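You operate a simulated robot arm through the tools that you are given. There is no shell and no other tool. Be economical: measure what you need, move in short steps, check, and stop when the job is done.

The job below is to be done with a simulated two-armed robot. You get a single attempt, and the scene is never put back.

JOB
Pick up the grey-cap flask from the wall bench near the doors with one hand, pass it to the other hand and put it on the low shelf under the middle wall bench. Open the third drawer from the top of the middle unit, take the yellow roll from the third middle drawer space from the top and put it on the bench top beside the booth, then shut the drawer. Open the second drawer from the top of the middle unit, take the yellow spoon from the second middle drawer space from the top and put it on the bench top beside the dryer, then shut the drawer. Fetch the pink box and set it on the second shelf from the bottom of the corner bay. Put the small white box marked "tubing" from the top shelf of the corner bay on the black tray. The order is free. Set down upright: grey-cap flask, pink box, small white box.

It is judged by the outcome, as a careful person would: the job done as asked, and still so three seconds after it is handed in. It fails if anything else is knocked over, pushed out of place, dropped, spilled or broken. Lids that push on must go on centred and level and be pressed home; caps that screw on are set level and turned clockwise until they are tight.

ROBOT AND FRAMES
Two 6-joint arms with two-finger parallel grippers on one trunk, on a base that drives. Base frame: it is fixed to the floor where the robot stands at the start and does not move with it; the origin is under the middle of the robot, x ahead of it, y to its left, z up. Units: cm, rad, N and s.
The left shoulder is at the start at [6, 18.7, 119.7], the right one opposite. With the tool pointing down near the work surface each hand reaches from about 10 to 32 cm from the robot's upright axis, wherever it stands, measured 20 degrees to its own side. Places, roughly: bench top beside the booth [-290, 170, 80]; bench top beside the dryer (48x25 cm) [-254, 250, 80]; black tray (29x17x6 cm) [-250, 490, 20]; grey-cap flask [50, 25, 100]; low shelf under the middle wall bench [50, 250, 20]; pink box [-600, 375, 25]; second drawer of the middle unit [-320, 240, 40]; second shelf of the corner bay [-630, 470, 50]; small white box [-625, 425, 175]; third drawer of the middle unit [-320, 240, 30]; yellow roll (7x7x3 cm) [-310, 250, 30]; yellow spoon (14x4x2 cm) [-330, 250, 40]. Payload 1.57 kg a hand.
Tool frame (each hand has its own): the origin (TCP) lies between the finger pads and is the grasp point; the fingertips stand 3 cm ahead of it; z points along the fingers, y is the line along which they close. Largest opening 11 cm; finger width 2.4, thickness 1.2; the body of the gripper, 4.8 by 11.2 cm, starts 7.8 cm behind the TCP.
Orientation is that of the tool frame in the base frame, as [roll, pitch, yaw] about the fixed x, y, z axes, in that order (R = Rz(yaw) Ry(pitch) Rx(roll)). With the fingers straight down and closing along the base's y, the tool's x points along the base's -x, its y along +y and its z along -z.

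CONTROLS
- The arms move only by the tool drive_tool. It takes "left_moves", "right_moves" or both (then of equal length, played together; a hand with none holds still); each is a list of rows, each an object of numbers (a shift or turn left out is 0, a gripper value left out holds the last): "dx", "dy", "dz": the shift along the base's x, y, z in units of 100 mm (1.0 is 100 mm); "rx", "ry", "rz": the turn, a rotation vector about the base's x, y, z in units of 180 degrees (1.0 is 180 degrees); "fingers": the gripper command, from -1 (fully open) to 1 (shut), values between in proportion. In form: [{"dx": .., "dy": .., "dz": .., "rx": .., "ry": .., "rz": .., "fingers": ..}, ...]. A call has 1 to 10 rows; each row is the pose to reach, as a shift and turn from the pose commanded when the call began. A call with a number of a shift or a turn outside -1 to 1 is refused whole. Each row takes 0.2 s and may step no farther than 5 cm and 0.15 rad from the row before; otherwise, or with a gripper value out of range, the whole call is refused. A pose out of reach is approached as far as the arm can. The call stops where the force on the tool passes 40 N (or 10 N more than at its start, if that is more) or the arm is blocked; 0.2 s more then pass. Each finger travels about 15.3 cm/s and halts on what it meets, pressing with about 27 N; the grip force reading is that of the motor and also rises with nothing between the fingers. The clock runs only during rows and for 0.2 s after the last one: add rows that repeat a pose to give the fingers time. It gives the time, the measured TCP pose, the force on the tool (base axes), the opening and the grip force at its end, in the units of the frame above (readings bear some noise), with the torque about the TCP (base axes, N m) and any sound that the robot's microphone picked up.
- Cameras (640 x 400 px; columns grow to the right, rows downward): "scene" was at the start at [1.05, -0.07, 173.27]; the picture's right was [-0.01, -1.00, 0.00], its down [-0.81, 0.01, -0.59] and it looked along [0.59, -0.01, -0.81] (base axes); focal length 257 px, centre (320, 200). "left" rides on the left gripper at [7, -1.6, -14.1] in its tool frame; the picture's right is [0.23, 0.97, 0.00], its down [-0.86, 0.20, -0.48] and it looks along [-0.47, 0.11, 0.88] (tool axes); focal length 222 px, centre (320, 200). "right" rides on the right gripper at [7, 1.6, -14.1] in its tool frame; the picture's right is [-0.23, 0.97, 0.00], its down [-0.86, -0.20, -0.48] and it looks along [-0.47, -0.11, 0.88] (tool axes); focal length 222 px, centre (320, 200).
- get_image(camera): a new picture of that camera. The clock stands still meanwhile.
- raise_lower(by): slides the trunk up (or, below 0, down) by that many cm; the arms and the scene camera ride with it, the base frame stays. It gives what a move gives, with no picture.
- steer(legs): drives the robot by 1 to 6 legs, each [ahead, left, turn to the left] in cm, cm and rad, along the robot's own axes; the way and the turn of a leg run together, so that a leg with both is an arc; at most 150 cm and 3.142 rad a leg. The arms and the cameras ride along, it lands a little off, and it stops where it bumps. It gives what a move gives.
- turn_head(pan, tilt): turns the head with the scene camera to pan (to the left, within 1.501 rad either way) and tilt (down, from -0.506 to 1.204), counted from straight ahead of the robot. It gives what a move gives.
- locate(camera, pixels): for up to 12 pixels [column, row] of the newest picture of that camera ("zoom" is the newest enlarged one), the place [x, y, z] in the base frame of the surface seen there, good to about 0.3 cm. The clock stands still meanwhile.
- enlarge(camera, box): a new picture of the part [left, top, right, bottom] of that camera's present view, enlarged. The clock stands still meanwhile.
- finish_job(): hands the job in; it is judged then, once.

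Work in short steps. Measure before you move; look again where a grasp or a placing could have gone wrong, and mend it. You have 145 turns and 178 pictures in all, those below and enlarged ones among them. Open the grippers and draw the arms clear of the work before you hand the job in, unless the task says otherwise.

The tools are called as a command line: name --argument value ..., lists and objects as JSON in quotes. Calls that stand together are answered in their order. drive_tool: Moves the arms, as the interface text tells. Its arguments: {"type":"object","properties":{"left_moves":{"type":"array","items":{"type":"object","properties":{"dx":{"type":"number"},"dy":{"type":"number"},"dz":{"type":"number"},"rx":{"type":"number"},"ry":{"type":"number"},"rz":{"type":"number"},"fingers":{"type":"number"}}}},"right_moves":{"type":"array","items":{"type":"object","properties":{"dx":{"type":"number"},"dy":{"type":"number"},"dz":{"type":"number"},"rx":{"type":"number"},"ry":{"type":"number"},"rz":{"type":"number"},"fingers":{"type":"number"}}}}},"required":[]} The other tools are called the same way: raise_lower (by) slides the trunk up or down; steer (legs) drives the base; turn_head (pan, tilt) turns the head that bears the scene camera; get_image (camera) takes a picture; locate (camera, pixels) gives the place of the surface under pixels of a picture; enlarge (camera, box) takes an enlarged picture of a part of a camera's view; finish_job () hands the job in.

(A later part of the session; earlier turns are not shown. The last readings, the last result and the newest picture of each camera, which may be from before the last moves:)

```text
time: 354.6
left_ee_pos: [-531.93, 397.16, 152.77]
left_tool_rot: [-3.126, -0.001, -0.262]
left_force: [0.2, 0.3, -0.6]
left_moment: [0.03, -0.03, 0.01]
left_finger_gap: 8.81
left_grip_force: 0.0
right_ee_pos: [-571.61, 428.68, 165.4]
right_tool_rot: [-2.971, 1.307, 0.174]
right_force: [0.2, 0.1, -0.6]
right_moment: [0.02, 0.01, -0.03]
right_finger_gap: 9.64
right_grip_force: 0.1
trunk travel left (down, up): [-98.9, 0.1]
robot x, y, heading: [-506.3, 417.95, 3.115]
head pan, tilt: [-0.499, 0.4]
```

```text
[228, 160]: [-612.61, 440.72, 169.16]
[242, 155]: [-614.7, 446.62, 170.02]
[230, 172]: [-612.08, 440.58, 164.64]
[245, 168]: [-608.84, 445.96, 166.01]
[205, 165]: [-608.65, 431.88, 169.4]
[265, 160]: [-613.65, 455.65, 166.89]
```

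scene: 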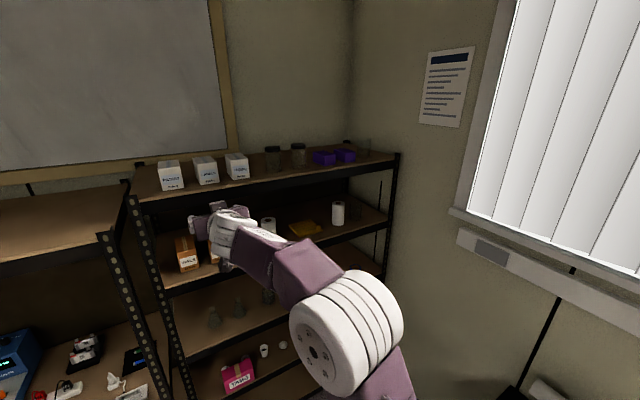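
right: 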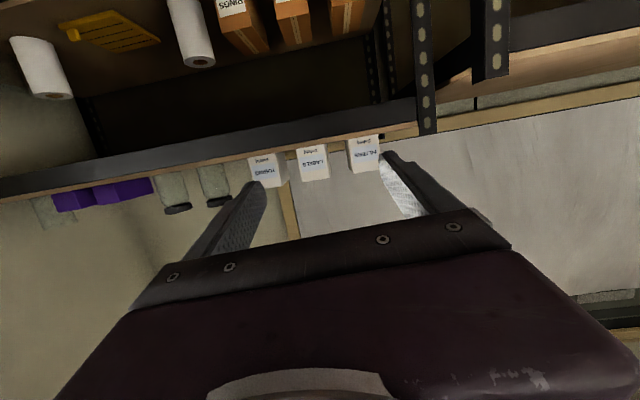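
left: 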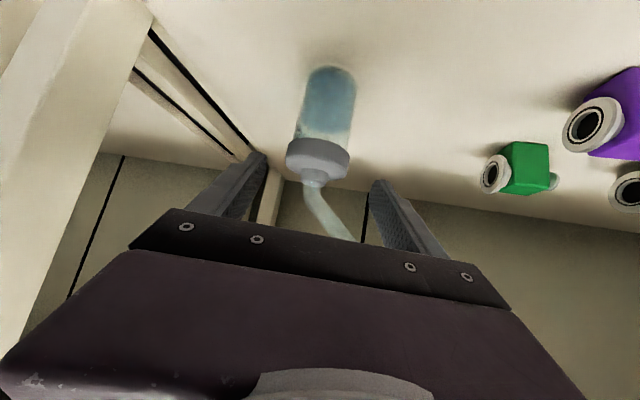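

TUBING: y 440.6–447.2, front x −608.5, z 160–170; neighbours at 434.7 and ~453.5. I move to 15 cm in front, aligned, and check.

steer --legs '[[27, -14.1, 0]]'

get_image --camera "right"

```text
time: 356.7
left_ee_pos: [-558.51, 412.0, 152.86]
left_tool_rot: [-3.127, -0.001, -0.265]
left_force: [0.0, -0.7, -0.3]
left_moment: [0.05, 0.01, -0.02]
left_finger_gap: 8.8
left_grip_force: 0.2
right_ee_pos: [-598.29, 443.38, 165.7]
right_tool_rot: [-2.967, 1.309, 0.176]
right_force: [-0.2, 0.4, 1.2]
right_moment: [-0.01, 0.0, -0.04]
right_finger_gap: 9.64
right_grip_force: 0.0
trunk travel left (down, up): [-98.9, 0.1]
robot x, y, heading: [-533.26, 432.85, 3.118]
head pan, tilt: [-0.499, 0.4]
```

```text
46 pictures are left
```

right: 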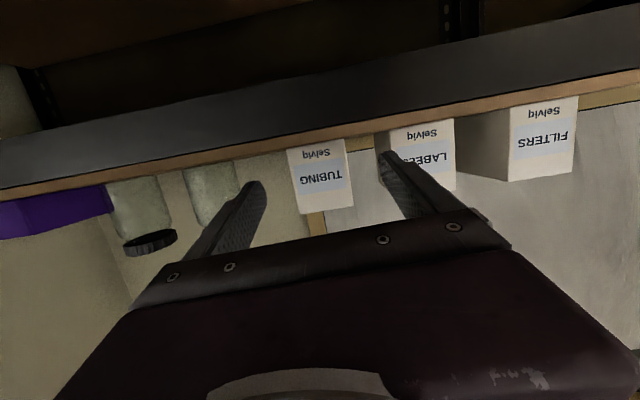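

Aligned (box at column 322 between fingers at ~250 and ~400). I advance 14.5 cm, close, lift 2 cm with the arm.

steer --legs '[[14.5, 0, 0]]'

drive_tool --right_moves '[{"fingers": -0.4}, {"fingers": 0}, {"fingers": 1}, {"fingers": 1}]'

drive_tool --right_moves '[{"dz": 0.1}, {"dz": 0.25}]'

get_image --camera "right"

get_image --camera "scene"

```text
time: 358.0
left_ee_pos: [-572.68, 412.53, 152.99]
left_tool_rot: [-3.128, 0.002, -0.269]
left_force: [-0.2, 0.2, 0.1]
left_moment: [0.04, 0.03, 0.02]
left_finger_gap: 8.79
left_grip_force: 0.0
right_ee_pos: [-612.26, 444.19, 165.74]
right_tool_rot: [-2.969, 1.314, 0.17]
right_force: [0.2, 0.3, 0.1]
right_moment: [0.01, -0.03, 0.0]
right_finger_gap: 9.63
right_grip_force: 0.0
trunk travel left (down, up): [-98.9, 0.1]
robot x, y, heading: [-547.45, 433.16, 3.113]
head pan, tilt: [-0.499, 0.4]
```

```text
time: 359.0
left_ee_pos: [-573.51, 412.57, 152.8]
left_tool_rot: [-3.123, -0.003, -0.268]
left_force: [-0.3, -0.9, 0.1]
left_moment: [0.0, -0.03, -0.05]
left_finger_gap: 8.81
left_grip_force: 0.1
right_ee_pos: [-613.25, 444.25, 165.24]
right_tool_rot: [-2.974, 1.307, 0.167]
right_force: [-0.9, 0.3, -2.0]
right_moment: [0.01, -0.03, -0.02]
right_finger_gap: 6.83
right_grip_force: 26.9
trunk travel left (down, up): [-98.9, 0.1]
robot x, y, heading: [-547.31, 432.98, 3.111]
head pan, tilt: [-0.499, 0.4]
```

```text
time: 359.6
left_ee_pos: [-573.49, 412.55, 152.85]
left_tool_rot: [-3.125, -0.002, -0.27]
left_force: [-0.1, -0.3, 0.0]
left_moment: [-0.02, 0.0, -0.02]
left_finger_gap: 8.81
left_grip_force: 0.1
right_ee_pos: [-613.0, 444.21, 167.71]
right_tool_rot: [-2.972, 1.307, 0.168]
right_force: [-0.3, 0.1, -2.1]
right_moment: [0.0, 0.0, -0.03]
right_finger_gap: 6.81
right_grip_force: 27.0
trunk travel left (down, up): [-98.9, 0.1]
robot x, y, heading: [-547.34, 433.07, 3.111]
head pan, tilt: [-0.499, 0.4]
```

```text
45 pictures are left
```

right: 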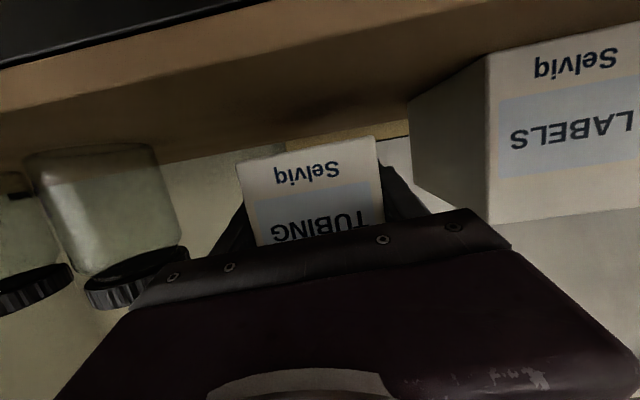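

```text
44 pictures are left
```

scene: 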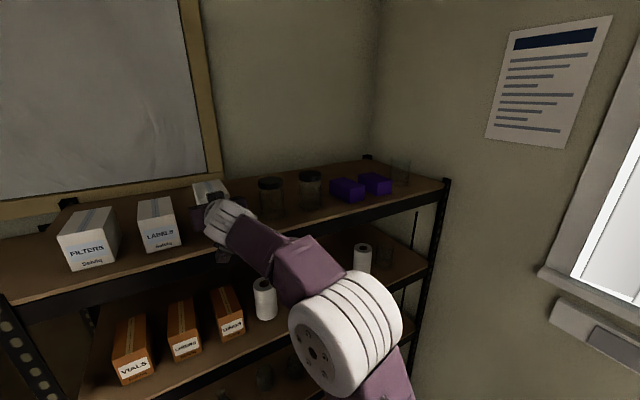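

TUBING box is held (gap 6.8), clear of the shelf. I back out, face north, and drive east to the table with the black tray.

steer --legs '[[-42, 0, 0], [0, 0, -1.55], [-23, 0, 0], [0, -130, 0], [0, -112, 0]]'

turn_head --pan 0.1 --tilt 0.85

raise_lower --by -40

raise_lower --by -35

get_image --camera "scene"

get_image --camera "right"

```text
time: 378.7
left_ee_pos: [-286.81, 429.7, 152.83]
left_tool_rot: [-3.126, 0.0, -1.796]
left_force: [0.3, 0.2, -0.1]
left_moment: [0.02, 0.0, 0.0]
left_finger_gap: 8.79
left_grip_force: 0.1
right_ee_pos: [-257.0, 470.74, 167.96]
right_tool_rot: [-2.969, 1.308, -1.357]
right_force: [-0.3, -0.4, -1.8]
right_moment: [-0.06, 0.01, -0.01]
right_finger_gap: 6.8
right_grip_force: 26.8
trunk travel left (down, up): [-98.9, 0.1]
robot x, y, heading: [-265.0, 404.53, 1.588]
head pan, tilt: [-0.499, 0.4]
```

```text
time: 379.7
left_ee_pos: [-286.56, 429.66, 152.93]
left_tool_rot: [-3.128, -0.003, -1.795]
left_force: [-0.5, -0.6, 0.0]
left_moment: [-0.01, 0.01, -0.01]
left_finger_gap: 8.81
left_grip_force: 0.0
right_ee_pos: [-256.71, 470.58, 167.79]
right_tool_rot: [-2.975, 1.309, -1.361]
right_force: [0.3, 0.3, -2.1]
right_moment: [0.01, 0.01, 0.02]
right_finger_gap: 6.77
right_grip_force: 27.0
trunk travel left (down, up): [-98.9, 0.1]
robot x, y, heading: [-265.06, 404.43, 1.585]
head pan, tilt: [0.099, 0.85]
```

```text
time: 383.6
left_ee_pos: [-286.63, 429.62, 112.93]
left_tool_rot: [-3.127, -0.002, -1.796]
left_force: [-0.5, -0.7, 0.8]
left_moment: [0.02, 0.0, -0.01]
left_finger_gap: 8.78
left_grip_force: 0.2
right_ee_pos: [-256.87, 470.62, 127.71]
right_tool_rot: [-2.975, 1.305, -1.36]
right_force: [-0.4, 0.6, -1.4]
right_moment: [-0.04, -0.03, -0.03]
right_finger_gap: 6.79
right_grip_force: 27.2
trunk travel left (down, up): [-58.9, 40.1]
robot x, y, heading: [-264.91, 404.56, 1.587]
head pan, tilt: [0.099, 0.85]
```

```text
time: 387.0
left_ee_pos: [-286.71, 429.7, 77.98]
left_tool_rot: [-3.128, -0.001, -1.796]
left_force: [-0.3, -0.1, 0.7]
left_moment: [0.01, 0.0, -0.01]
left_finger_gap: 8.77
left_grip_force: 0.0
right_ee_pos: [-256.83, 470.54, 92.81]
right_tool_rot: [-2.976, 1.308, -1.361]
right_force: [0.3, 0.0, -0.6]
right_moment: [-0.02, 0.02, 0.03]
right_finger_gap: 6.78
right_grip_force: 27.0
trunk travel left (down, up): [-23.9, 75.1]
robot x, y, heading: [-264.9, 404.5, 1.586]
head pan, tilt: [0.099, 0.85]
```

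```text
43 pictures are left
```

scene: 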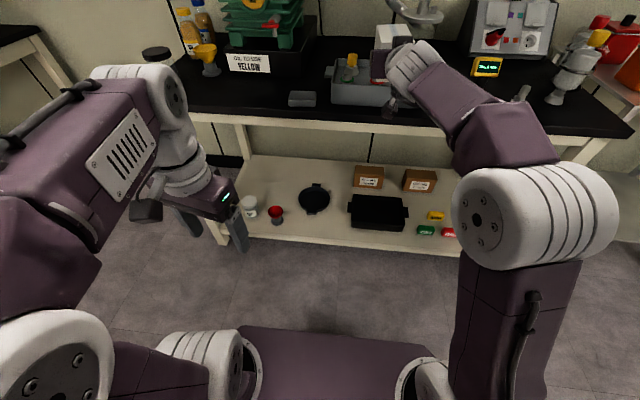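

```text
42 pictures are left
```

right: 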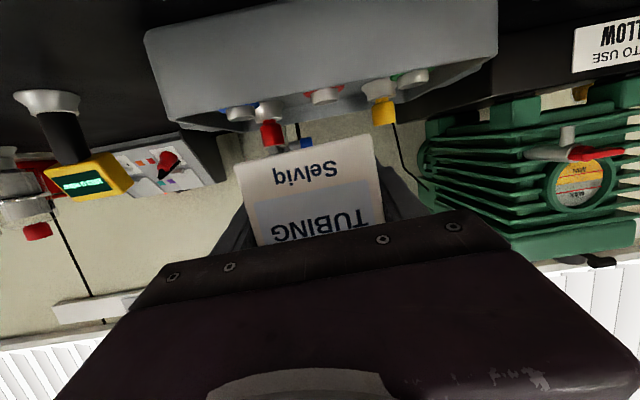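

The hand is over the table top; I must back off before going lower. First I locate the tray on the low shelf at scene (378,212).

locate --camera "scene" --pixels '[[378, 212], [352, 198], [405, 200], [352, 225], [402, 228], [378, 228], [300, 225], [430, 216], [330, 130], [250, 118], [368, 186], [380, 240]]'

enlarge --camera "scene" --box '[230, 140, 480, 270]'

steer --legs '[[-32, 0, 0]]'

```text
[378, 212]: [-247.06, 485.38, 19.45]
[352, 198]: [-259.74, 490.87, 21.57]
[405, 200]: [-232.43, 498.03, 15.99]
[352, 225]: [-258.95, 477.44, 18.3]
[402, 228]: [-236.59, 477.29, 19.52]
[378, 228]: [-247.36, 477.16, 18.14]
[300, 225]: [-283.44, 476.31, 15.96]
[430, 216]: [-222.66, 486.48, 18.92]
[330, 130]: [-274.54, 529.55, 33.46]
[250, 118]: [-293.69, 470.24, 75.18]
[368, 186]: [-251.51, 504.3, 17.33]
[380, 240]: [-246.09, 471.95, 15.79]
```

```text
2.56 times, centred on (355, 205) of scene
```

zoom: 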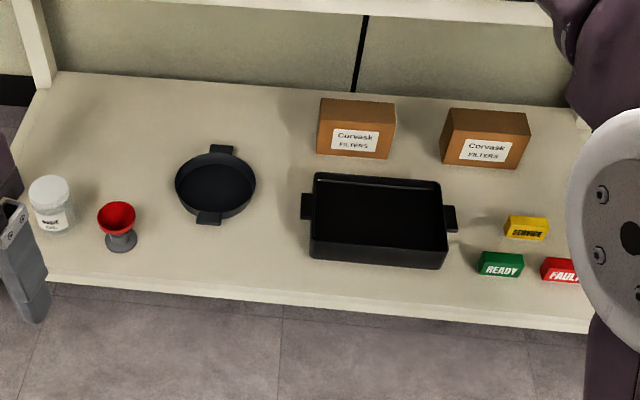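

```text
time: 389.1
left_ee_pos: [-286.2, 397.59, 78.03]
left_tool_rot: [-3.128, 0.0, -1.793]
left_force: [0.0, 0.0, 0.2]
left_moment: [-0.02, -0.03, -0.01]
left_finger_gap: 8.79
left_grip_force: 0.0
right_ee_pos: [-256.48, 438.59, 92.8]
right_tool_rot: [-2.973, 1.307, -1.357]
right_force: [0.4, 0.1, -1.9]
right_moment: [-0.03, 0.0, 0.0]
right_finger_gap: 6.78
right_grip_force: 27.3
trunk travel left (down, up): [-23.9, 75.1]
robot x, y, heading: [-264.27, 372.61, 1.591]
head pan, tilt: [0.099, 0.85]
```

Tray interior ≈ x −259…−235, y 478–493, floor ≈17–19, rim ≈21.5. With the hand back at y 438 I lower trunk and arm to z≈31.

raise_lower --by -23

drive_tool --right_moves '[{"dz": -0.4}, {"dz": -0.8}, {"dz": -1.0}]'

drive_tool --right_moves '[{"dz": -0.4}, {"dz": -0.8}, {"dz": -1.0}]'

drive_tool --right_moves '[{"dz": -0.4}, {"dz": -0.8}, {"dz": -1.0}]'

drive_tool --right_moves '[{"dz": -0.4}, {"dz": -0.8}, {"dz": -0.85}]'

get_image --camera "right"

```text
time: 391.6
left_ee_pos: [-286.11, 397.5, 54.86]
left_tool_rot: [-3.125, -0.001, -1.791]
left_force: [0.0, -0.5, -0.2]
left_moment: [0.0, -0.03, 0.0]
left_finger_gap: 8.8
left_grip_force: 0.1
right_ee_pos: [-256.38, 438.68, 69.8]
right_tool_rot: [-2.974, 1.307, -1.36]
right_force: [0.5, -1.2, -2.2]
right_moment: [0.0, 0.02, 0.0]
right_finger_gap: 6.78
right_grip_force: 27.1
trunk travel left (down, up): [-0.9, 98.1]
robot x, y, heading: [-264.15, 372.74, 1.593]
head pan, tilt: [0.099, 0.85]
```

```text
time: 392.4
left_ee_pos: [-286.19, 397.57, 54.8]
left_tool_rot: [-3.126, -0.002, -1.792]
left_force: [-1.1, 0.2, 0.2]
left_moment: [-0.02, 0.01, 0.01]
left_finger_gap: 8.81
left_grip_force: 0.0
right_ee_pos: [-256.59, 438.71, 59.65]
right_tool_rot: [-2.973, 1.309, -1.356]
right_force: [1.1, 0.5, -1.8]
right_moment: [-0.03, -0.02, -0.01]
right_finger_gap: 6.78
right_grip_force: 27.0
trunk travel left (down, up): [-0.9, 98.1]
robot x, y, heading: [-264.68, 372.44, 1.587]
head pan, tilt: [0.099, 0.85]
```

```text
time: 393.1
left_ee_pos: [-286.15, 397.69, 54.91]
left_tool_rot: [-3.125, -0.001, -1.792]
left_force: [0.0, -0.1, -0.4]
left_moment: [0.02, 0.01, 0.03]
left_finger_gap: 8.81
left_grip_force: 0.0
right_ee_pos: [-256.59, 438.76, 49.65]
right_tool_rot: [-2.977, 1.308, -1.358]
right_force: [0.6, -0.4, -1.7]
right_moment: [-0.01, -0.03, -0.07]
right_finger_gap: 6.77
right_grip_force: 27.1
trunk travel left (down, up): [-0.9, 98.1]
robot x, y, heading: [-264.34, 373.1, 1.592]
head pan, tilt: [0.099, 0.85]
```

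```text
time: 393.9
left_ee_pos: [-286.07, 397.66, 54.87]
left_tool_rot: [-3.126, -0.004, -1.794]
left_force: [1.0, -1.1, 0.9]
left_moment: [0.0, -0.02, 0.01]
left_finger_gap: 8.83
left_grip_force: 0.1
right_ee_pos: [-256.46, 438.76, 39.8]
right_tool_rot: [-2.973, 1.308, -1.359]
right_force: [0.9, -0.2, -1.1]
right_moment: [-0.06, -0.01, -0.02]
right_finger_gap: 6.78
right_grip_force: 26.6
trunk travel left (down, up): [-0.9, 98.1]
robot x, y, heading: [-264.2, 372.6, 1.588]
head pan, tilt: [0.099, 0.85]
```

```text
time: 394.8
left_ee_pos: [-286.02, 397.65, 54.87]
left_tool_rot: [-3.126, -0.001, -1.794]
left_force: [0.1, -0.4, 0.3]
left_moment: [0.01, -0.02, 0.02]
left_finger_gap: 8.78
left_grip_force: 0.1
right_ee_pos: [-256.75, 439.09, 31.51]
right_tool_rot: [-2.976, 1.304, -1.362]
right_force: [0.3, 0.6, -2.0]
right_moment: [-0.03, -0.02, -0.02]
right_finger_gap: 6.78
right_grip_force: 27.0
right hand out of reach, approached as far as the arm can: row 3
trunk travel left (down, up): [-0.9, 98.1]
robot x, y, heading: [-264.5, 372.88, 1.588]
head pan, tilt: [0.099, 0.85]
```

```text
40 pictures are left
```

right: 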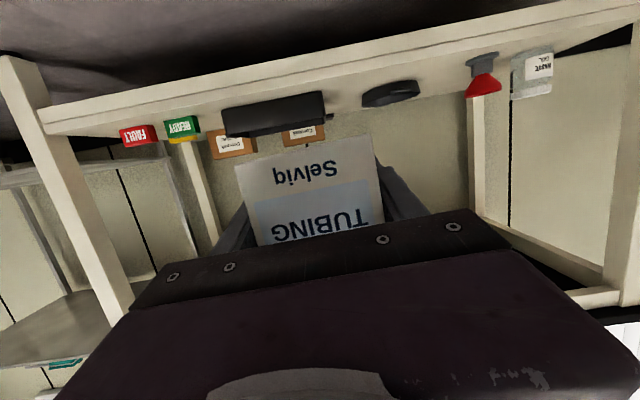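

The arm is near its lower limit at this reach. I pull in 6 cm and try going 4 cm lower, using the last trunk travel too.

raise_lower --by -0.8

drive_tool --right_moves '[{"dy": -0.3}, {"dy": -0.6}, {"dy": -0.6, "dz": -0.2}, {"dy": -0.6, "dz": -0.4}]'

locate --camera "right" --pixels '[[275, 115], [230, 135], [320, 130], [225, 110], [322, 95], [180, 125], [275, 100], [310, 132]]'

```text
time: 395.3
left_ee_pos: [-286.19, 397.57, 54.15]
left_tool_rot: [-3.125, -0.002, -1.792]
left_force: [-0.4, -0.3, 0.2]
left_moment: [0.01, 0.01, -0.01]
left_finger_gap: 8.79
left_grip_force: 0.1
right_ee_pos: [-256.75, 439.21, 30.77]
right_tool_rot: [-2.976, 1.301, -1.361]
right_force: [-0.6, 0.1, -1.8]
right_moment: [0.01, 0.04, 0.0]
right_finger_gap: 6.8
right_grip_force: 27.3
trunk travel left (down, up): [-0.1, 98.9]
robot x, y, heading: [-264.11, 372.57, 1.59]
head pan, tilt: [0.099, 0.85]
```

```text
time: 396.3
left_ee_pos: [-286.19, 397.69, 54.08]
left_tool_rot: [-3.126, -0.001, -1.793]
left_force: [0.6, 0.3, -0.2]
left_moment: [0.0, 0.03, -0.01]
left_finger_gap: 8.8
left_grip_force: 0.1
right_ee_pos: [-257.87, 438.58, 29.12]
right_tool_rot: [-2.99, 1.28, -1.374]
right_force: [0.6, -0.2, -1.6]
right_moment: [-0.03, 0.02, 0.02]
right_finger_gap: 6.78
right_grip_force: 27.5
right hand out of reach, approached as far as the arm can: row 1, 2, 3, 4
trunk travel left (down, up): [-0.1, 98.9]
robot x, y, heading: [-264.5, 372.97, 1.591]
head pan, tilt: [0.099, 0.85]
```

```text
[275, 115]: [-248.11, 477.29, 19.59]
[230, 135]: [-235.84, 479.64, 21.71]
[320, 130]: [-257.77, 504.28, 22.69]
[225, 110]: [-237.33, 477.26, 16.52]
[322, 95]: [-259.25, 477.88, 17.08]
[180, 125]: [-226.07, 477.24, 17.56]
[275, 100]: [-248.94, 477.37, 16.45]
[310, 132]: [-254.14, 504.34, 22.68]
```

It is the inner limit instead; I reach outward while going lower.

drive_tool --right_moves '[{"dy": 0.3}, {"dy": 0.5, "dz": -0.1, "ry": 0.0}, {"dy": 0.6, "dz": -0.3}, {"dy": 0.6, "dz": -0.45}]'

turn_head --pan -0.1 --tilt 0.75

get_image --camera "scene"

```text
time: 397.3
left_ee_pos: [-286.05, 397.53, 54.07]
left_tool_rot: [-3.126, -0.001, -1.792]
left_force: [-0.4, 0.7, -1.3]
left_moment: [0.01, 0.0, -0.02]
left_finger_gap: 8.78
left_grip_force: 0.1
right_ee_pos: [-257.91, 444.52, 24.89]
right_tool_rot: [-2.977, 1.304, -1.362]
right_force: [-0.3, 0.2, -1.1]
right_moment: [-0.05, 0.01, -0.01]
right_finger_gap: 6.77
right_grip_force: 26.8
trunk travel left (down, up): [-0.1, 98.9]
robot x, y, heading: [-264.46, 372.76, 1.586]
head pan, tilt: [0.099, 0.85]
```

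```text
time: 398.1
left_ee_pos: [-286.21, 397.57, 54.0]
left_tool_rot: [-3.127, -0.001, -1.792]
left_force: [1.1, -0.6, 0.0]
left_moment: [0.01, 0.03, -0.01]
left_finger_gap: 8.81
left_grip_force: 0.1
right_ee_pos: [-257.99, 444.43, 24.78]
right_tool_rot: [-2.977, 1.302, -1.362]
right_force: [-0.7, 0.7, -1.1]
right_moment: [0.0, 0.03, -0.03]
right_finger_gap: 6.77
right_grip_force: 26.6
trunk travel left (down, up): [-0.1, 98.9]
robot x, y, heading: [-264.38, 373.02, 1.592]
head pan, tilt: [-0.099, 0.75]
```

```text
39 pictures are left
```

scene: 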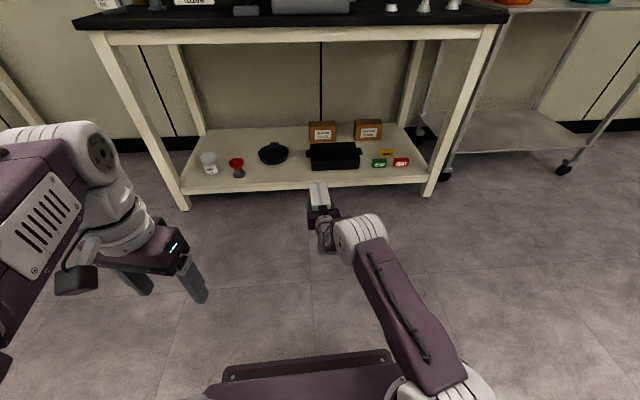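

Works at z 24.8. I raise the trunk 6.5, drive over the tray (ahead 40.8, right 10.5), and check.

raise_lower --by 6.5

steer --legs '[[30, -11, 0], [10.8, 0, 0]]'

get_image --camera "right"

enlarge --camera "scene" --box '[230, 80, 430, 230]'

```text
time: 399.1
left_ee_pos: [-286.07, 397.53, 60.55]
left_tool_rot: [-3.124, -0.001, -1.792]
left_force: [-0.7, 0.1, -0.6]
left_moment: [0.0, -0.01, -0.04]
left_finger_gap: 8.79
left_grip_force: 0.0
right_ee_pos: [-257.93, 444.42, 31.41]
right_tool_rot: [-2.976, 1.3, -1.361]
right_force: [-0.3, 0.3, -1.9]
right_moment: [0.01, 0.02, -0.01]
right_finger_gap: 6.78
right_grip_force: 27.6
trunk travel left (down, up): [-6.6, 92.4]
robot x, y, heading: [-264.36, 372.72, 1.585]
head pan, tilt: [-0.099, 0.75]
```

```text
time: 402.1
left_ee_pos: [-276.05, 440.27, 60.62]
left_tool_rot: [-3.125, -0.002, -1.799]
left_force: [-1.3, -1.2, 0.3]
left_moment: [-0.01, -0.02, 0.01]
left_finger_gap: 8.82
left_grip_force: 0.1
right_ee_pos: [-247.49, 487.18, 31.44]
right_tool_rot: [-2.978, 1.301, -1.366]
right_force: [-0.2, -0.2, -1.3]
right_moment: [0.01, -0.02, 0.0]
right_finger_gap: 6.78
right_grip_force: 27.0
trunk travel left (down, up): [-6.6, 92.4]
robot x, y, heading: [-254.24, 415.41, 1.584]
head pan, tilt: [-0.099, 0.75]
```

```text
38 pictures are left
```

right: 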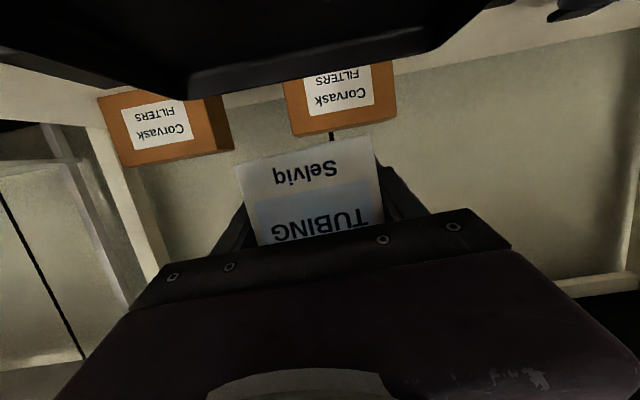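

```text
2.67 times, centred on (330, 155) of scene
```

zoom: 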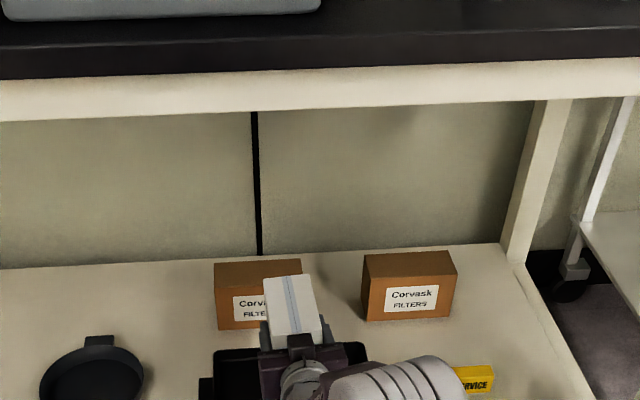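

The hand overshot 1.9 cm; I back 1.8, lower 6.4, then feel down with the arm.

steer --legs '[[-1.8, 0, 0]]'

raise_lower --by -6.4

drive_tool --right_moves '[{"dz": -0.08}, {"dz": -0.16}, {"dz": -0.22}]'

enlarge --camera "scene" --box '[230, 80, 430, 230]'

get_image --camera "right"

```text
time: 402.9
left_ee_pos: [-275.85, 438.61, 60.76]
left_tool_rot: [-3.125, -0.001, -1.8]
left_force: [0.5, 0.4, -0.2]
left_moment: [0.0, -0.03, -0.02]
left_finger_gap: 8.81
left_grip_force: 0.0
right_ee_pos: [-247.36, 485.37, 31.23]
right_tool_rot: [-2.978, 1.301, -1.367]
right_force: [0.0, -0.1, -2.1]
right_moment: [0.03, -0.03, -0.01]
right_finger_gap: 6.75
right_grip_force: 26.9
trunk travel left (down, up): [-6.6, 92.4]
robot x, y, heading: [-254.43, 413.1, 1.578]
head pan, tilt: [-0.099, 0.75]
```

```text
time: 403.9
left_ee_pos: [-275.93, 438.65, 54.19]
left_tool_rot: [-3.126, -0.002, -1.799]
left_force: [0.1, 0.1, 0.3]
left_moment: [0.03, -0.01, -0.04]
left_finger_gap: 8.8
left_grip_force: 0.0
right_ee_pos: [-247.37, 485.16, 24.83]
right_tool_rot: [-2.978, 1.302, -1.367]
right_force: [0.5, -0.4, -2.3]
right_moment: [0.01, 0.01, -0.03]
right_finger_gap: 6.78
right_grip_force: 27.2
trunk travel left (down, up): [-0.2, 98.8]
robot x, y, heading: [-254.04, 413.43, 1.581]
head pan, tilt: [-0.099, 0.75]
```

```text
time: 404.7
left_ee_pos: [-276.02, 438.49, 54.29]
left_tool_rot: [-3.128, -0.001, -1.8]
left_force: [0.1, 0.3, -0.5]
left_moment: [-0.02, 0.0, 0.02]
left_finger_gap: 8.8
left_grip_force: 0.1
right_ee_pos: [-247.23, 485.33, 23.08]
right_tool_rot: [-2.975, 1.308, -1.367]
right_force: [0.2, 0.0, 3.5]
right_moment: [0.31, 0.2, 0.01]
right_finger_gap: 6.74
right_grip_force: 26.8
trunk travel left (down, up): [-0.2, 98.8]
robot x, y, heading: [-254.12, 413.55, 1.581]
head pan, tilt: [-0.099, 0.75]
```

```text
2.67 times, centred on (330, 155) of scene
```

zoom: 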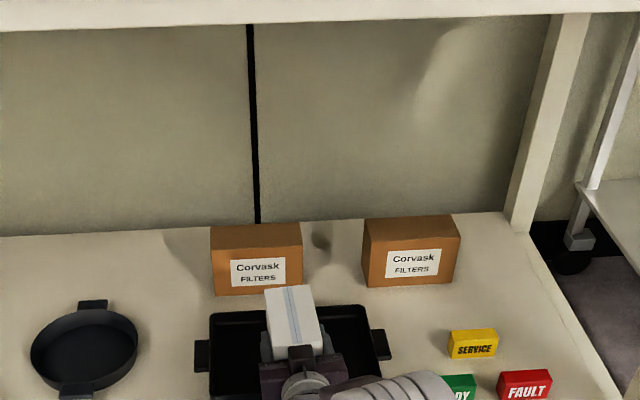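

```text
35 pictures are left
```

right: 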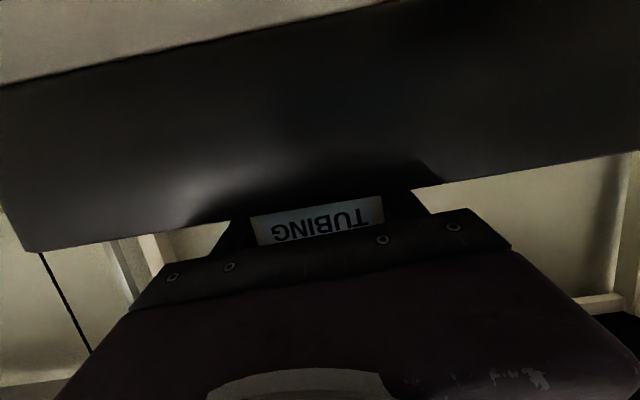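

Contact begins (force −2→+3.5 N) and the box is inside the tray. I press 0.5 mm steps more, release slowly, and pull straight back.

drive_tool --right_moves '[{"dz": -0.03}, {"dz": -0.05}]'

drive_tool --right_moves '[{"fingers": -0.3}, {"fingers": -0.45}, {"fingers": -0.6}, {"fingers": -0.6}]'

drive_tool --right_moves '[{"dz": 0.05}, {"dz": 0.1}]'

steer --legs '[[-30, 0, 0]]'

enlarge --camera "scene" --box '[230, 80, 430, 230]'

```text
time: 405.3
left_ee_pos: [-275.9, 438.27, 54.5]
left_tool_rot: [-3.127, 0.001, -1.799]
left_force: [0.5, 0.3, 0.5]
left_moment: [0.01, 0.01, 0.0]
left_finger_gap: 8.79
left_grip_force: 0.1
right_ee_pos: [-247.33, 485.32, 22.84]
right_tool_rot: [-2.974, 1.313, -1.364]
right_force: [1.7, -4.7, 22.9]
right_moment: [-0.33, 0.71, 0.19]
right_finger_gap: 6.81
right_grip_force: 26.6
trunk travel left (down, up): [-0.2, 98.8]
robot x, y, heading: [-254.63, 413.84, 1.583]
head pan, tilt: [-0.099, 0.75]
```

```text
time: 406.3
left_ee_pos: [-275.97, 438.6, 54.09]
left_tool_rot: [-3.125, -0.003, -1.798]
left_force: [0.0, -0.4, 0.3]
left_moment: [0.01, -0.03, -0.01]
left_finger_gap: 8.8
left_grip_force: 0.0
right_ee_pos: [-247.25, 485.22, 22.34]
right_tool_rot: [-2.977, 1.302, -1.366]
right_force: [0.3, -0.6, -0.2]
right_moment: [-0.01, 0.0, 0.01]
right_finger_gap: 8.79
right_grip_force: 0.1
trunk travel left (down, up): [-0.2, 98.8]
robot x, y, heading: [-254.34, 413.46, 1.583]
head pan, tilt: [-0.099, 0.75]
```

```text
time: 406.9
left_ee_pos: [-275.82, 438.5, 54.24]
left_tool_rot: [-3.126, -0.003, -1.801]
left_force: [0.1, -0.3, 0.1]
left_moment: [-0.01, -0.03, 0.01]
left_finger_gap: 8.79
left_grip_force: 0.0
right_ee_pos: [-247.45, 485.31, 23.29]
right_tool_rot: [-2.976, 1.303, -1.367]
right_force: [-0.2, -0.7, -1.1]
right_moment: [-0.01, 0.03, 0.03]
right_finger_gap: 8.81
right_grip_force: 0.1
trunk travel left (down, up): [-0.2, 98.8]
robot x, y, heading: [-254.03, 413.42, 1.586]
head pan, tilt: [-0.099, 0.75]
```

```text
time: 408.9
left_ee_pos: [-275.49, 408.69, 54.22]
left_tool_rot: [-3.128, -0.002, -1.802]
left_force: [-0.6, -0.2, -0.5]
left_moment: [0.01, -0.03, 0.03]
left_finger_gap: 8.78
left_grip_force: 0.0
right_ee_pos: [-246.86, 455.28, 23.26]
right_tool_rot: [-2.976, 1.301, -1.369]
right_force: [0.9, -0.1, 0.0]
right_moment: [-0.01, 0.04, 0.05]
right_finger_gap: 8.8
right_grip_force: 0.0
trunk travel left (down, up): [-0.2, 98.8]
robot x, y, heading: [-254.06, 383.43, 1.58]
head pan, tilt: [-0.099, 0.75]
```

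```text
2.67 times, centred on (330, 155) of scene
```

zoom: 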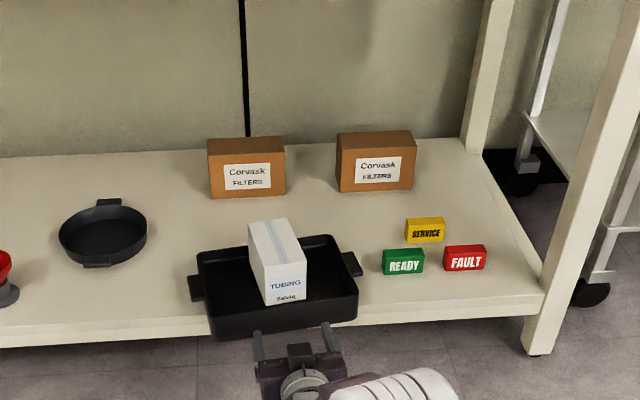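

The white box stands upright in the tray. Now the drawers: I roll the right hand 90° (fingers closing vertically), close it, and turn around to face the island.

raise_lower --by 8

drive_tool --right_moves '[{"ry": -0.0454, "rz": 0.012, "fingers": 1}, {"ry": -0.0908, "rz": 0.024}, {"ry": -0.1362, "rz": 0.036}, {"ry": -0.1816, "rz": 0.048}, {"ry": -0.227, "rz": 0.06}, {"ry": -0.2724, "rz": 0.072}, {"ry": -0.3178, "rz": 0.084}, {"ry": -0.3632, "rz": 0.096}, {"ry": -0.4086, "rz": 0.108}, {"ry": -0.454, "rz": 0.12}]'

steer --legs '[[0, 0, -3.142], [-20, 0, -0.1]]'

turn_head --pan -0.45 --tilt 0.7

get_image --camera "scene"

```text
time: 410.1
left_ee_pos: [-275.48, 408.69, 62.17]
left_tool_rot: [-3.127, -0.003, -1.802]
left_force: [-1.0, 0.2, 1.0]
left_moment: [0.0, -0.01, -0.02]
left_finger_gap: 8.79
left_grip_force: 0.0
right_ee_pos: [-246.88, 455.42, 31.35]
right_tool_rot: [-2.978, 1.303, -1.369]
right_force: [0.0, 0.7, -0.7]
right_moment: [-0.01, 0.01, 0.0]
right_finger_gap: 8.82
right_grip_force: 0.0
trunk travel left (down, up): [-8.2, 90.8]
robot x, y, heading: [-253.93, 383.55, 1.579]
head pan, tilt: [-0.099, 0.75]
```

```text
time: 412.3
left_ee_pos: [-275.55, 408.66, 62.11]
left_tool_rot: [-3.127, -0.002, -1.8]
left_force: [-0.3, -0.5, -0.2]
left_moment: [0.04, 0.02, 0.02]
left_finger_gap: 8.81
left_grip_force: 0.1
right_ee_pos: [-246.89, 455.28, 31.32]
right_tool_rot: [-1.861, 0.038, -0.013]
right_force: [0.7, 0.3, 0.6]
right_moment: [0.01, -0.01, -0.02]
right_finger_gap: 0.0
right_grip_force: 21.4
trunk travel left (down, up): [-8.2, 90.8]
robot x, y, heading: [-254.18, 383.82, 1.583]
head pan, tilt: [-0.099, 0.75]
```

```text
refused: -3.142 is not a number from -3.14159 to 3.14159
```

```text
time: 413.1
left_ee_pos: [-275.44, 408.65, 62.19]
left_tool_rot: [-3.126, -0.001, -1.803]
left_force: [0.4, -0.2, -0.5]
left_moment: [-0.01, 0.03, 0.0]
left_finger_gap: 8.8
left_grip_force: 0.0
right_ee_pos: [-246.84, 455.4, 31.43]
right_tool_rot: [-1.862, 0.041, -0.016]
right_force: [0.5, 0.1, 0.9]
right_moment: [-0.04, -0.02, 0.01]
right_finger_gap: 0.0
right_grip_force: 21.2
trunk travel left (down, up): [-8.2, 90.8]
robot x, y, heading: [-254.08, 384.02, 1.576]
head pan, tilt: [-0.45, 0.7]
```

```text
33 pictures are left
```

scene: 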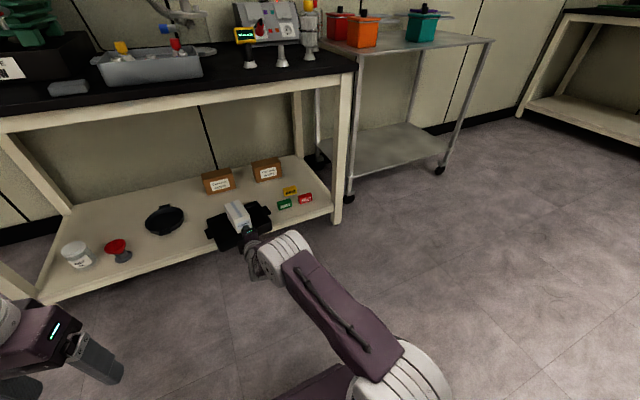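

The turn was refused for rounding. I redo it: back 10, turn −3.14, correct, and strafe to the unit.

steer --legs '[[-8, 0, 0], [0, 0, -3.14], [0, 0, -0.08], [-5, -38, 0]]'

get_image --camera "scene"

get_image --camera "right"

```text
time: 424.2
left_ee_pos: [-273.85, 357.53, 62.24]
left_tool_rot: [-3.126, -0.002, 1.193]
left_force: [-0.1, -0.1, 0.6]
left_moment: [0.0, 0.02, 0.02]
left_finger_gap: 8.81
left_grip_force: 0.0
right_ee_pos: [-308.95, 315.59, 31.36]
right_tool_rot: [-1.861, 0.04, 2.977]
right_force: [-0.6, -0.2, -0.9]
right_moment: [0.04, 0.02, -0.02]
right_finger_gap: 0.0
right_grip_force: 21.0
trunk travel left (down, up): [-8.2, 90.8]
robot x, y, heading: [-291.53, 385.58, -1.708]
head pan, tilt: [-0.45, 0.7]
```

```text
32 pictures are left
```

scene: 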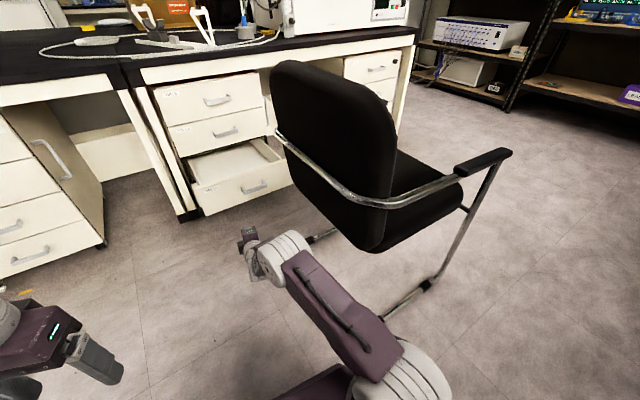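

```text
31 pictures are left
```

right: 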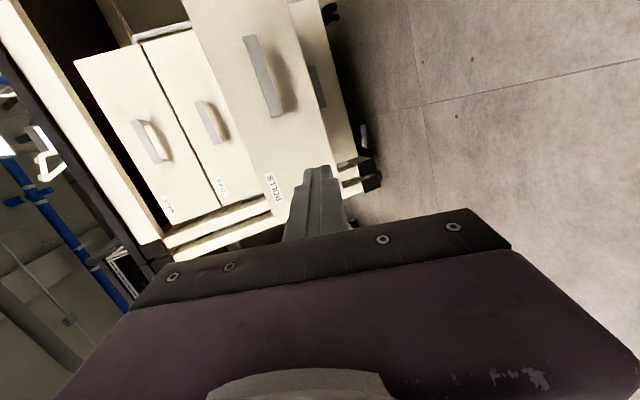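

Heading is −1.71, which is fine. I push the ROLLS drawer shut (moving purely along −y), back off, raise to the TOOLS handle height and shift the hand right.

steer --legs '[[52, 7.1, 0]]'

steer --legs '[[-10, -1.4, 0]]'

raise_lower --by 15

drive_tool --right_moves '[{"dx": -0.3, "fingers": 0.18}, {"dx": -0.6}, {"dx": -0.9}, {"dx": -1.0}]'

get_image --camera "right"

get_image --camera "scene"

```text
time: 427.2
left_ee_pos: [-273.71, 305.9, 62.17]
left_tool_rot: [-3.125, -0.002, 1.195]
left_force: [-1.3, 0.8, 1.0]
left_moment: [0.01, 0.01, 0.0]
left_finger_gap: 8.82
left_grip_force: 0.1
right_ee_pos: [-308.6, 263.85, 31.3]
right_tool_rot: [-1.862, 0.039, 2.985]
right_force: [0.8, 11.2, 5.6]
right_moment: [-0.25, -0.06, 0.07]
right_finger_gap: 0.0
right_grip_force: 21.8
trunk travel left (down, up): [-8.2, 90.8]
robot x, y, heading: [-291.69, 333.62, -1.704]
head pan, tilt: [-0.45, 0.7]
stopped in leg 1: the force on the tool passed its limit at 102 N (the readings are from after the stop); the commanded pose is now the measured one
```

```text
time: 428.4
left_ee_pos: [-273.77, 315.84, 62.11]
left_tool_rot: [-3.126, -0.004, 1.193]
left_force: [-0.2, -0.1, 0.1]
left_moment: [0.02, 0.01, -0.02]
left_finger_gap: 8.8
left_grip_force: 0.1
right_ee_pos: [-308.74, 274.13, 31.0]
right_tool_rot: [-1.864, 0.038, 2.982]
right_force: [-0.1, -0.6, 0.4]
right_moment: [0.0, 0.0, -0.02]
right_finger_gap: 0.01
right_grip_force: 20.9
trunk travel left (down, up): [-8.2, 90.8]
robot x, y, heading: [-291.16, 343.88, -1.706]
head pan, tilt: [-0.45, 0.7]
```

```text
time: 430.2
left_ee_pos: [-273.8, 315.81, 77.13]
left_tool_rot: [-3.126, -0.004, 1.192]
left_force: [1.7, 0.1, -0.1]
left_moment: [-0.02, 0.02, 0.01]
left_finger_gap: 8.8
left_grip_force: 0.0
right_ee_pos: [-308.78, 274.17, 46.09]
right_tool_rot: [-1.863, 0.038, 2.981]
right_force: [-0.5, -0.6, 1.0]
right_moment: [-0.02, -0.04, 0.0]
right_finger_gap: 0.0
right_grip_force: 21.8
trunk travel left (down, up): [-23.2, 75.8]
robot x, y, heading: [-291.5, 343.82, -1.707]
head pan, tilt: [-0.45, 0.7]
```

```text
time: 431.2
left_ee_pos: [-273.89, 315.79, 77.12]
left_tool_rot: [-3.126, -0.003, 1.193]
left_force: [0.2, 0.1, -0.3]
left_moment: [0.0, -0.01, -0.01]
left_finger_gap: 8.78
left_grip_force: 0.1
right_ee_pos: [-318.66, 274.11, 46.24]
right_tool_rot: [-1.864, 0.039, 2.981]
right_force: [-0.4, 0.2, -0.5]
right_moment: [-0.01, 0.01, -0.03]
right_finger_gap: 4.54
right_grip_force: 0.1
trunk travel left (down, up): [-23.2, 75.8]
robot x, y, heading: [-291.53, 344.04, -1.709]
head pan, tilt: [-0.45, 0.7]
```

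```text
30 pictures are left
```

right: 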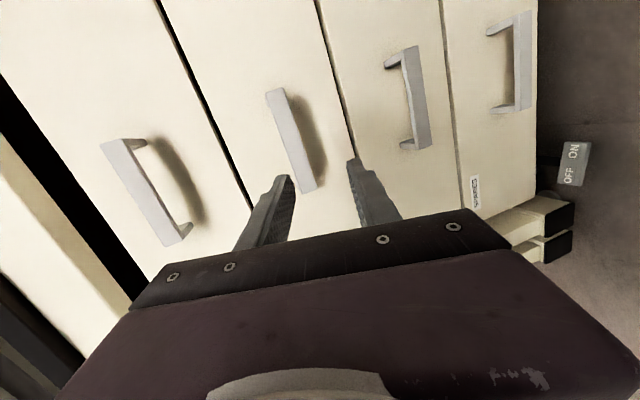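

```text
29 pictures are left
```

scene: 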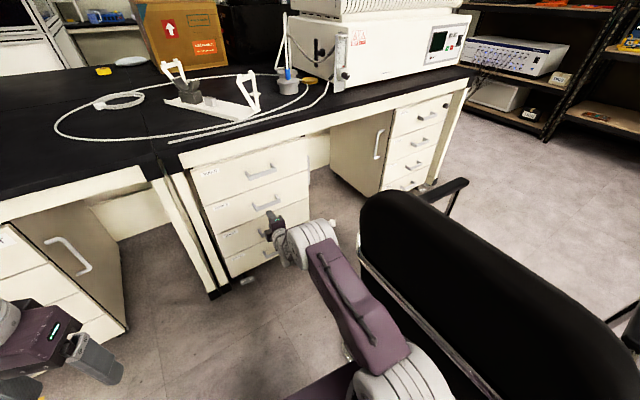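

ROLLS is shut. The TOOLS bar lies between the fingers; I advance 8.7 cm, grip, and pull the drawer 28 cm open.

steer --legs '[[8.6, 1.2, 0]]'

drive_tool --right_moves '[{"fingers": 0.5}, {"fingers": 1}, {"fingers": 1}]'

steer --legs '[[-27.7, -3.8, 0]]'

get_image --camera "scene"

enlarge --camera "scene" --box '[150, 120, 350, 260]'

```text
time: 432.2
left_ee_pos: [-273.82, 307.2, 77.11]
left_tool_rot: [-3.126, -0.003, 1.194]
left_force: [0.3, -0.3, -0.8]
left_moment: [0.02, 0.0, -0.02]
left_finger_gap: 8.79
left_grip_force: 0.0
right_ee_pos: [-318.37, 265.42, 46.27]
right_tool_rot: [-1.863, 0.038, 2.981]
right_force: [-0.5, -0.2, -0.2]
right_moment: [-0.05, 0.03, 0.01]
right_finger_gap: 4.52
right_grip_force: 0.1
trunk travel left (down, up): [-23.2, 75.8]
robot x, y, heading: [-291.48, 335.16, -1.705]
head pan, tilt: [-0.45, 0.7]
```

```text
time: 433.1
left_ee_pos: [-273.82, 307.32, 77.23]
left_tool_rot: [-3.126, -0.003, 1.195]
left_force: [-0.7, 0.2, 1.0]
left_moment: [-0.02, -0.03, -0.02]
left_finger_gap: 8.8
left_grip_force: 0.0
right_ee_pos: [-318.56, 265.5, 46.34]
right_tool_rot: [-1.867, 0.037, 2.981]
right_force: [0.1, 1.7, -2.0]
right_moment: [-0.02, 0.97, 0.32]
right_finger_gap: 2.3
right_grip_force: 35.5
trunk travel left (down, up): [-23.2, 75.8]
robot x, y, heading: [-291.39, 334.99, -1.709]
head pan, tilt: [-0.45, 0.7]
```

```text
time: 435.0
left_ee_pos: [-273.65, 335.38, 77.09]
left_tool_rot: [-3.124, -0.004, 1.193]
left_force: [0.5, -0.6, -0.1]
left_moment: [-0.01, -0.02, -0.01]
left_finger_gap: 8.8
left_grip_force: 0.0
right_ee_pos: [-318.5, 293.76, 46.35]
right_tool_rot: [-1.863, 0.039, 2.982]
right_force: [5.9, -0.1, -3.6]
right_moment: [-0.06, 0.8, 0.55]
right_finger_gap: 2.3
right_grip_force: 35.8
trunk travel left (down, up): [-23.2, 75.8]
robot x, y, heading: [-291.21, 363.25, -1.708]
head pan, tilt: [-0.45, 0.7]
```

```text
28 pictures are left
```

scene: 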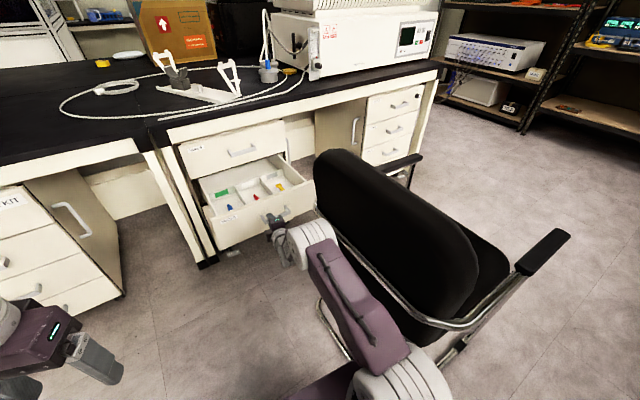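

```text
2.86 times, centred on (250, 190) of scene
```

zoom: 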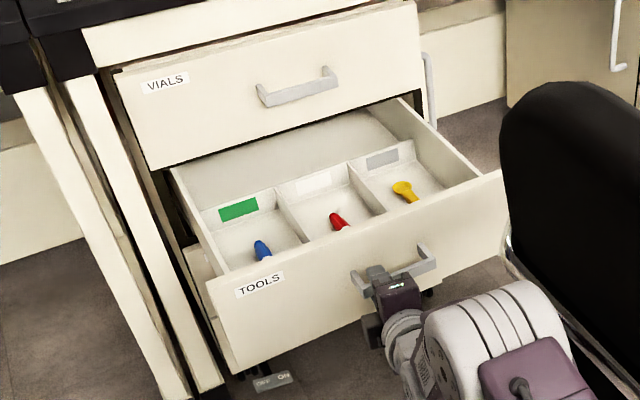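

The yellow spoon lies in the right compartment (bowl at zoom (405,190)). I locate it, release the handle, back off and raise while re-rolling the hand.

locate --camera "zoom" --pixels '[[400, 188], [412, 198], [416, 202], [385, 208], [350, 165], [400, 150], [400, 220], [440, 190], [480, 175], [360, 180], [380, 175], [430, 165]]'

drive_tool --right_moves '[{"fingers": 0.5}, {"fingers": 0.18}, {"fingers": 0.18}]'

steer --legs '[[-14, 4, 0.13]]'

raise_lower --by 34

drive_tool --right_moves '[{"ry": -0.0454, "rz": -0.012, "dx": 0.1}, {"ry": -0.0908, "rz": -0.024, "dx": 0.2}, {"ry": -0.1362, "rz": -0.036, "dx": 0.3}, {"ry": -0.1816, "rz": -0.048, "dx": 0.4}, {"ry": -0.227, "rz": -0.06, "dx": 0.5}, {"ry": -0.2724, "rz": -0.072, "dx": 0.6}, {"ry": -0.3178, "rz": -0.084, "dx": 0.7}, {"ry": -0.3632, "rz": -0.096, "dx": 0.8}, {"ry": -0.4086, "rz": -0.108, "dx": 0.9}, {"ry": -0.454, "rz": -0.12, "dx": 1.0}]'

drive_tool --right_moves '[{"rx": 0.045, "dz": 0.1, "dy": 0.15}, {"rx": 0.09, "dz": 0.2, "dy": 0.3}, {"rx": 0.135, "dz": 0.3, "dy": 0.45}, {"rx": 0.18, "dz": 0.4, "dy": 0.6}, {"rx": 0.225, "dz": 0.5, "dy": 0.75}, {"rx": 0.27, "dz": 0.6, "dy": 0.9}, {"rx": 0.315, "dz": 0.7, "dy": 1.0}]'

```text
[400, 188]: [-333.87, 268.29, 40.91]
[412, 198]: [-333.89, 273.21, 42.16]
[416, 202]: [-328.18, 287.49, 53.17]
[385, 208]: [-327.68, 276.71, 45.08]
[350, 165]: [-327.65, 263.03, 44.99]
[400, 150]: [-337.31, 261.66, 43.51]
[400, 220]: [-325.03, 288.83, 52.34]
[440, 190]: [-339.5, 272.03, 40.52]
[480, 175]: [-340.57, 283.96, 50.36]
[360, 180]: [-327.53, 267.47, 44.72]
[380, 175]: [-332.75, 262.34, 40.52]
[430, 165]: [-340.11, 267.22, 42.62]
```

```text
time: 435.8
left_ee_pos: [-273.72, 335.41, 77.1]
left_tool_rot: [-3.125, -0.003, 1.193]
left_force: [-0.7, 0.5, 0.6]
left_moment: [0.0, 0.01, 0.01]
left_finger_gap: 8.78
left_grip_force: 0.0
right_ee_pos: [-318.62, 293.88, 46.39]
right_tool_rot: [-1.865, 0.037, 2.982]
right_force: [-0.2, -1.1, 0.9]
right_moment: [-0.02, 0.02, 0.0]
right_finger_gap: 4.49
right_grip_force: 0.1
trunk travel left (down, up): [-23.2, 75.8]
robot x, y, heading: [-291.52, 363.65, -1.707]
head pan, tilt: [-0.45, 0.7]
```

```text
time: 437.2
left_ee_pos: [-265.39, 351.96, 77.19]
left_tool_rot: [-3.126, -0.005, 1.32]
left_force: [0.6, -0.4, -0.1]
left_moment: [0.01, -0.04, 0.02]
left_finger_gap: 8.78
left_grip_force: 0.1
right_ee_pos: [-304.63, 304.99, 46.41]
right_tool_rot: [-1.864, 0.039, 3.106]
right_force: [0.5, 0.0, -0.2]
right_moment: [0.0, 0.02, 0.0]
right_finger_gap: 4.53
right_grip_force: 0.1
trunk travel left (down, up): [-23.2, 75.8]
robot x, y, heading: [-286.64, 377.54, -1.578]
head pan, tilt: [-0.45, 0.7]
```

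```text
time: 440.5
left_ee_pos: [-265.41, 351.99, 111.2]
left_tool_rot: [-3.126, -0.004, 1.32]
left_force: [0.2, -0.3, -0.4]
left_moment: [-0.01, 0.02, 0.0]
left_finger_gap: 8.82
left_grip_force: 0.0
right_ee_pos: [-304.63, 305.0, 80.28]
right_tool_rot: [-1.863, 0.039, 3.106]
right_force: [0.1, 0.5, -0.1]
right_moment: [0.02, -0.01, -0.01]
right_finger_gap: 4.5
right_grip_force: 0.0
trunk travel left (down, up): [-57.2, 41.8]
robot x, y, heading: [-286.85, 377.38, -1.579]
head pan, tilt: [-0.45, 0.7]
```

```text
time: 442.7
left_ee_pos: [-265.44, 351.95, 111.21]
left_tool_rot: [-3.125, -0.003, 1.319]
left_force: [-0.3, -0.1, 0.3]
left_moment: [-0.01, 0.0, 0.0]
left_finger_gap: 8.8
left_grip_force: 0.0
right_ee_pos: [-294.59, 304.94, 80.27]
right_tool_rot: [-3.015, 1.287, 1.736]
right_force: [0.8, 0.5, -0.1]
right_moment: [0.01, -0.03, 0.0]
right_finger_gap: 4.5
right_grip_force: 0.1
trunk travel left (down, up): [-57.2, 41.8]
robot x, y, heading: [-286.24, 377.8, -1.583]
head pan, tilt: [-0.45, 0.7]
```

```text
time: 444.3
left_ee_pos: [-265.29, 351.96, 111.2]
left_tool_rot: [-3.125, -0.004, 1.32]
left_force: [0.3, 0.2, -0.4]
left_moment: [-0.02, 0.0, 0.04]
left_finger_gap: 8.79
left_grip_force: 0.1
right_ee_pos: [-293.19, 318.46, 85.01]
right_tool_rot: [-3.086, 0.397, 1.625]
right_force: [-0.2, -0.2, -0.1]
right_moment: [0.02, 0.02, -0.02]
right_finger_gap: 4.52
right_grip_force: 0.0
right hand out of reach, approached as far as the arm can: row 4, 5, 6, 7
trunk travel left (down, up): [-57.2, 41.8]
robot x, y, heading: [-286.75, 377.39, -1.581]
head pan, tilt: [-0.45, 0.7]
```

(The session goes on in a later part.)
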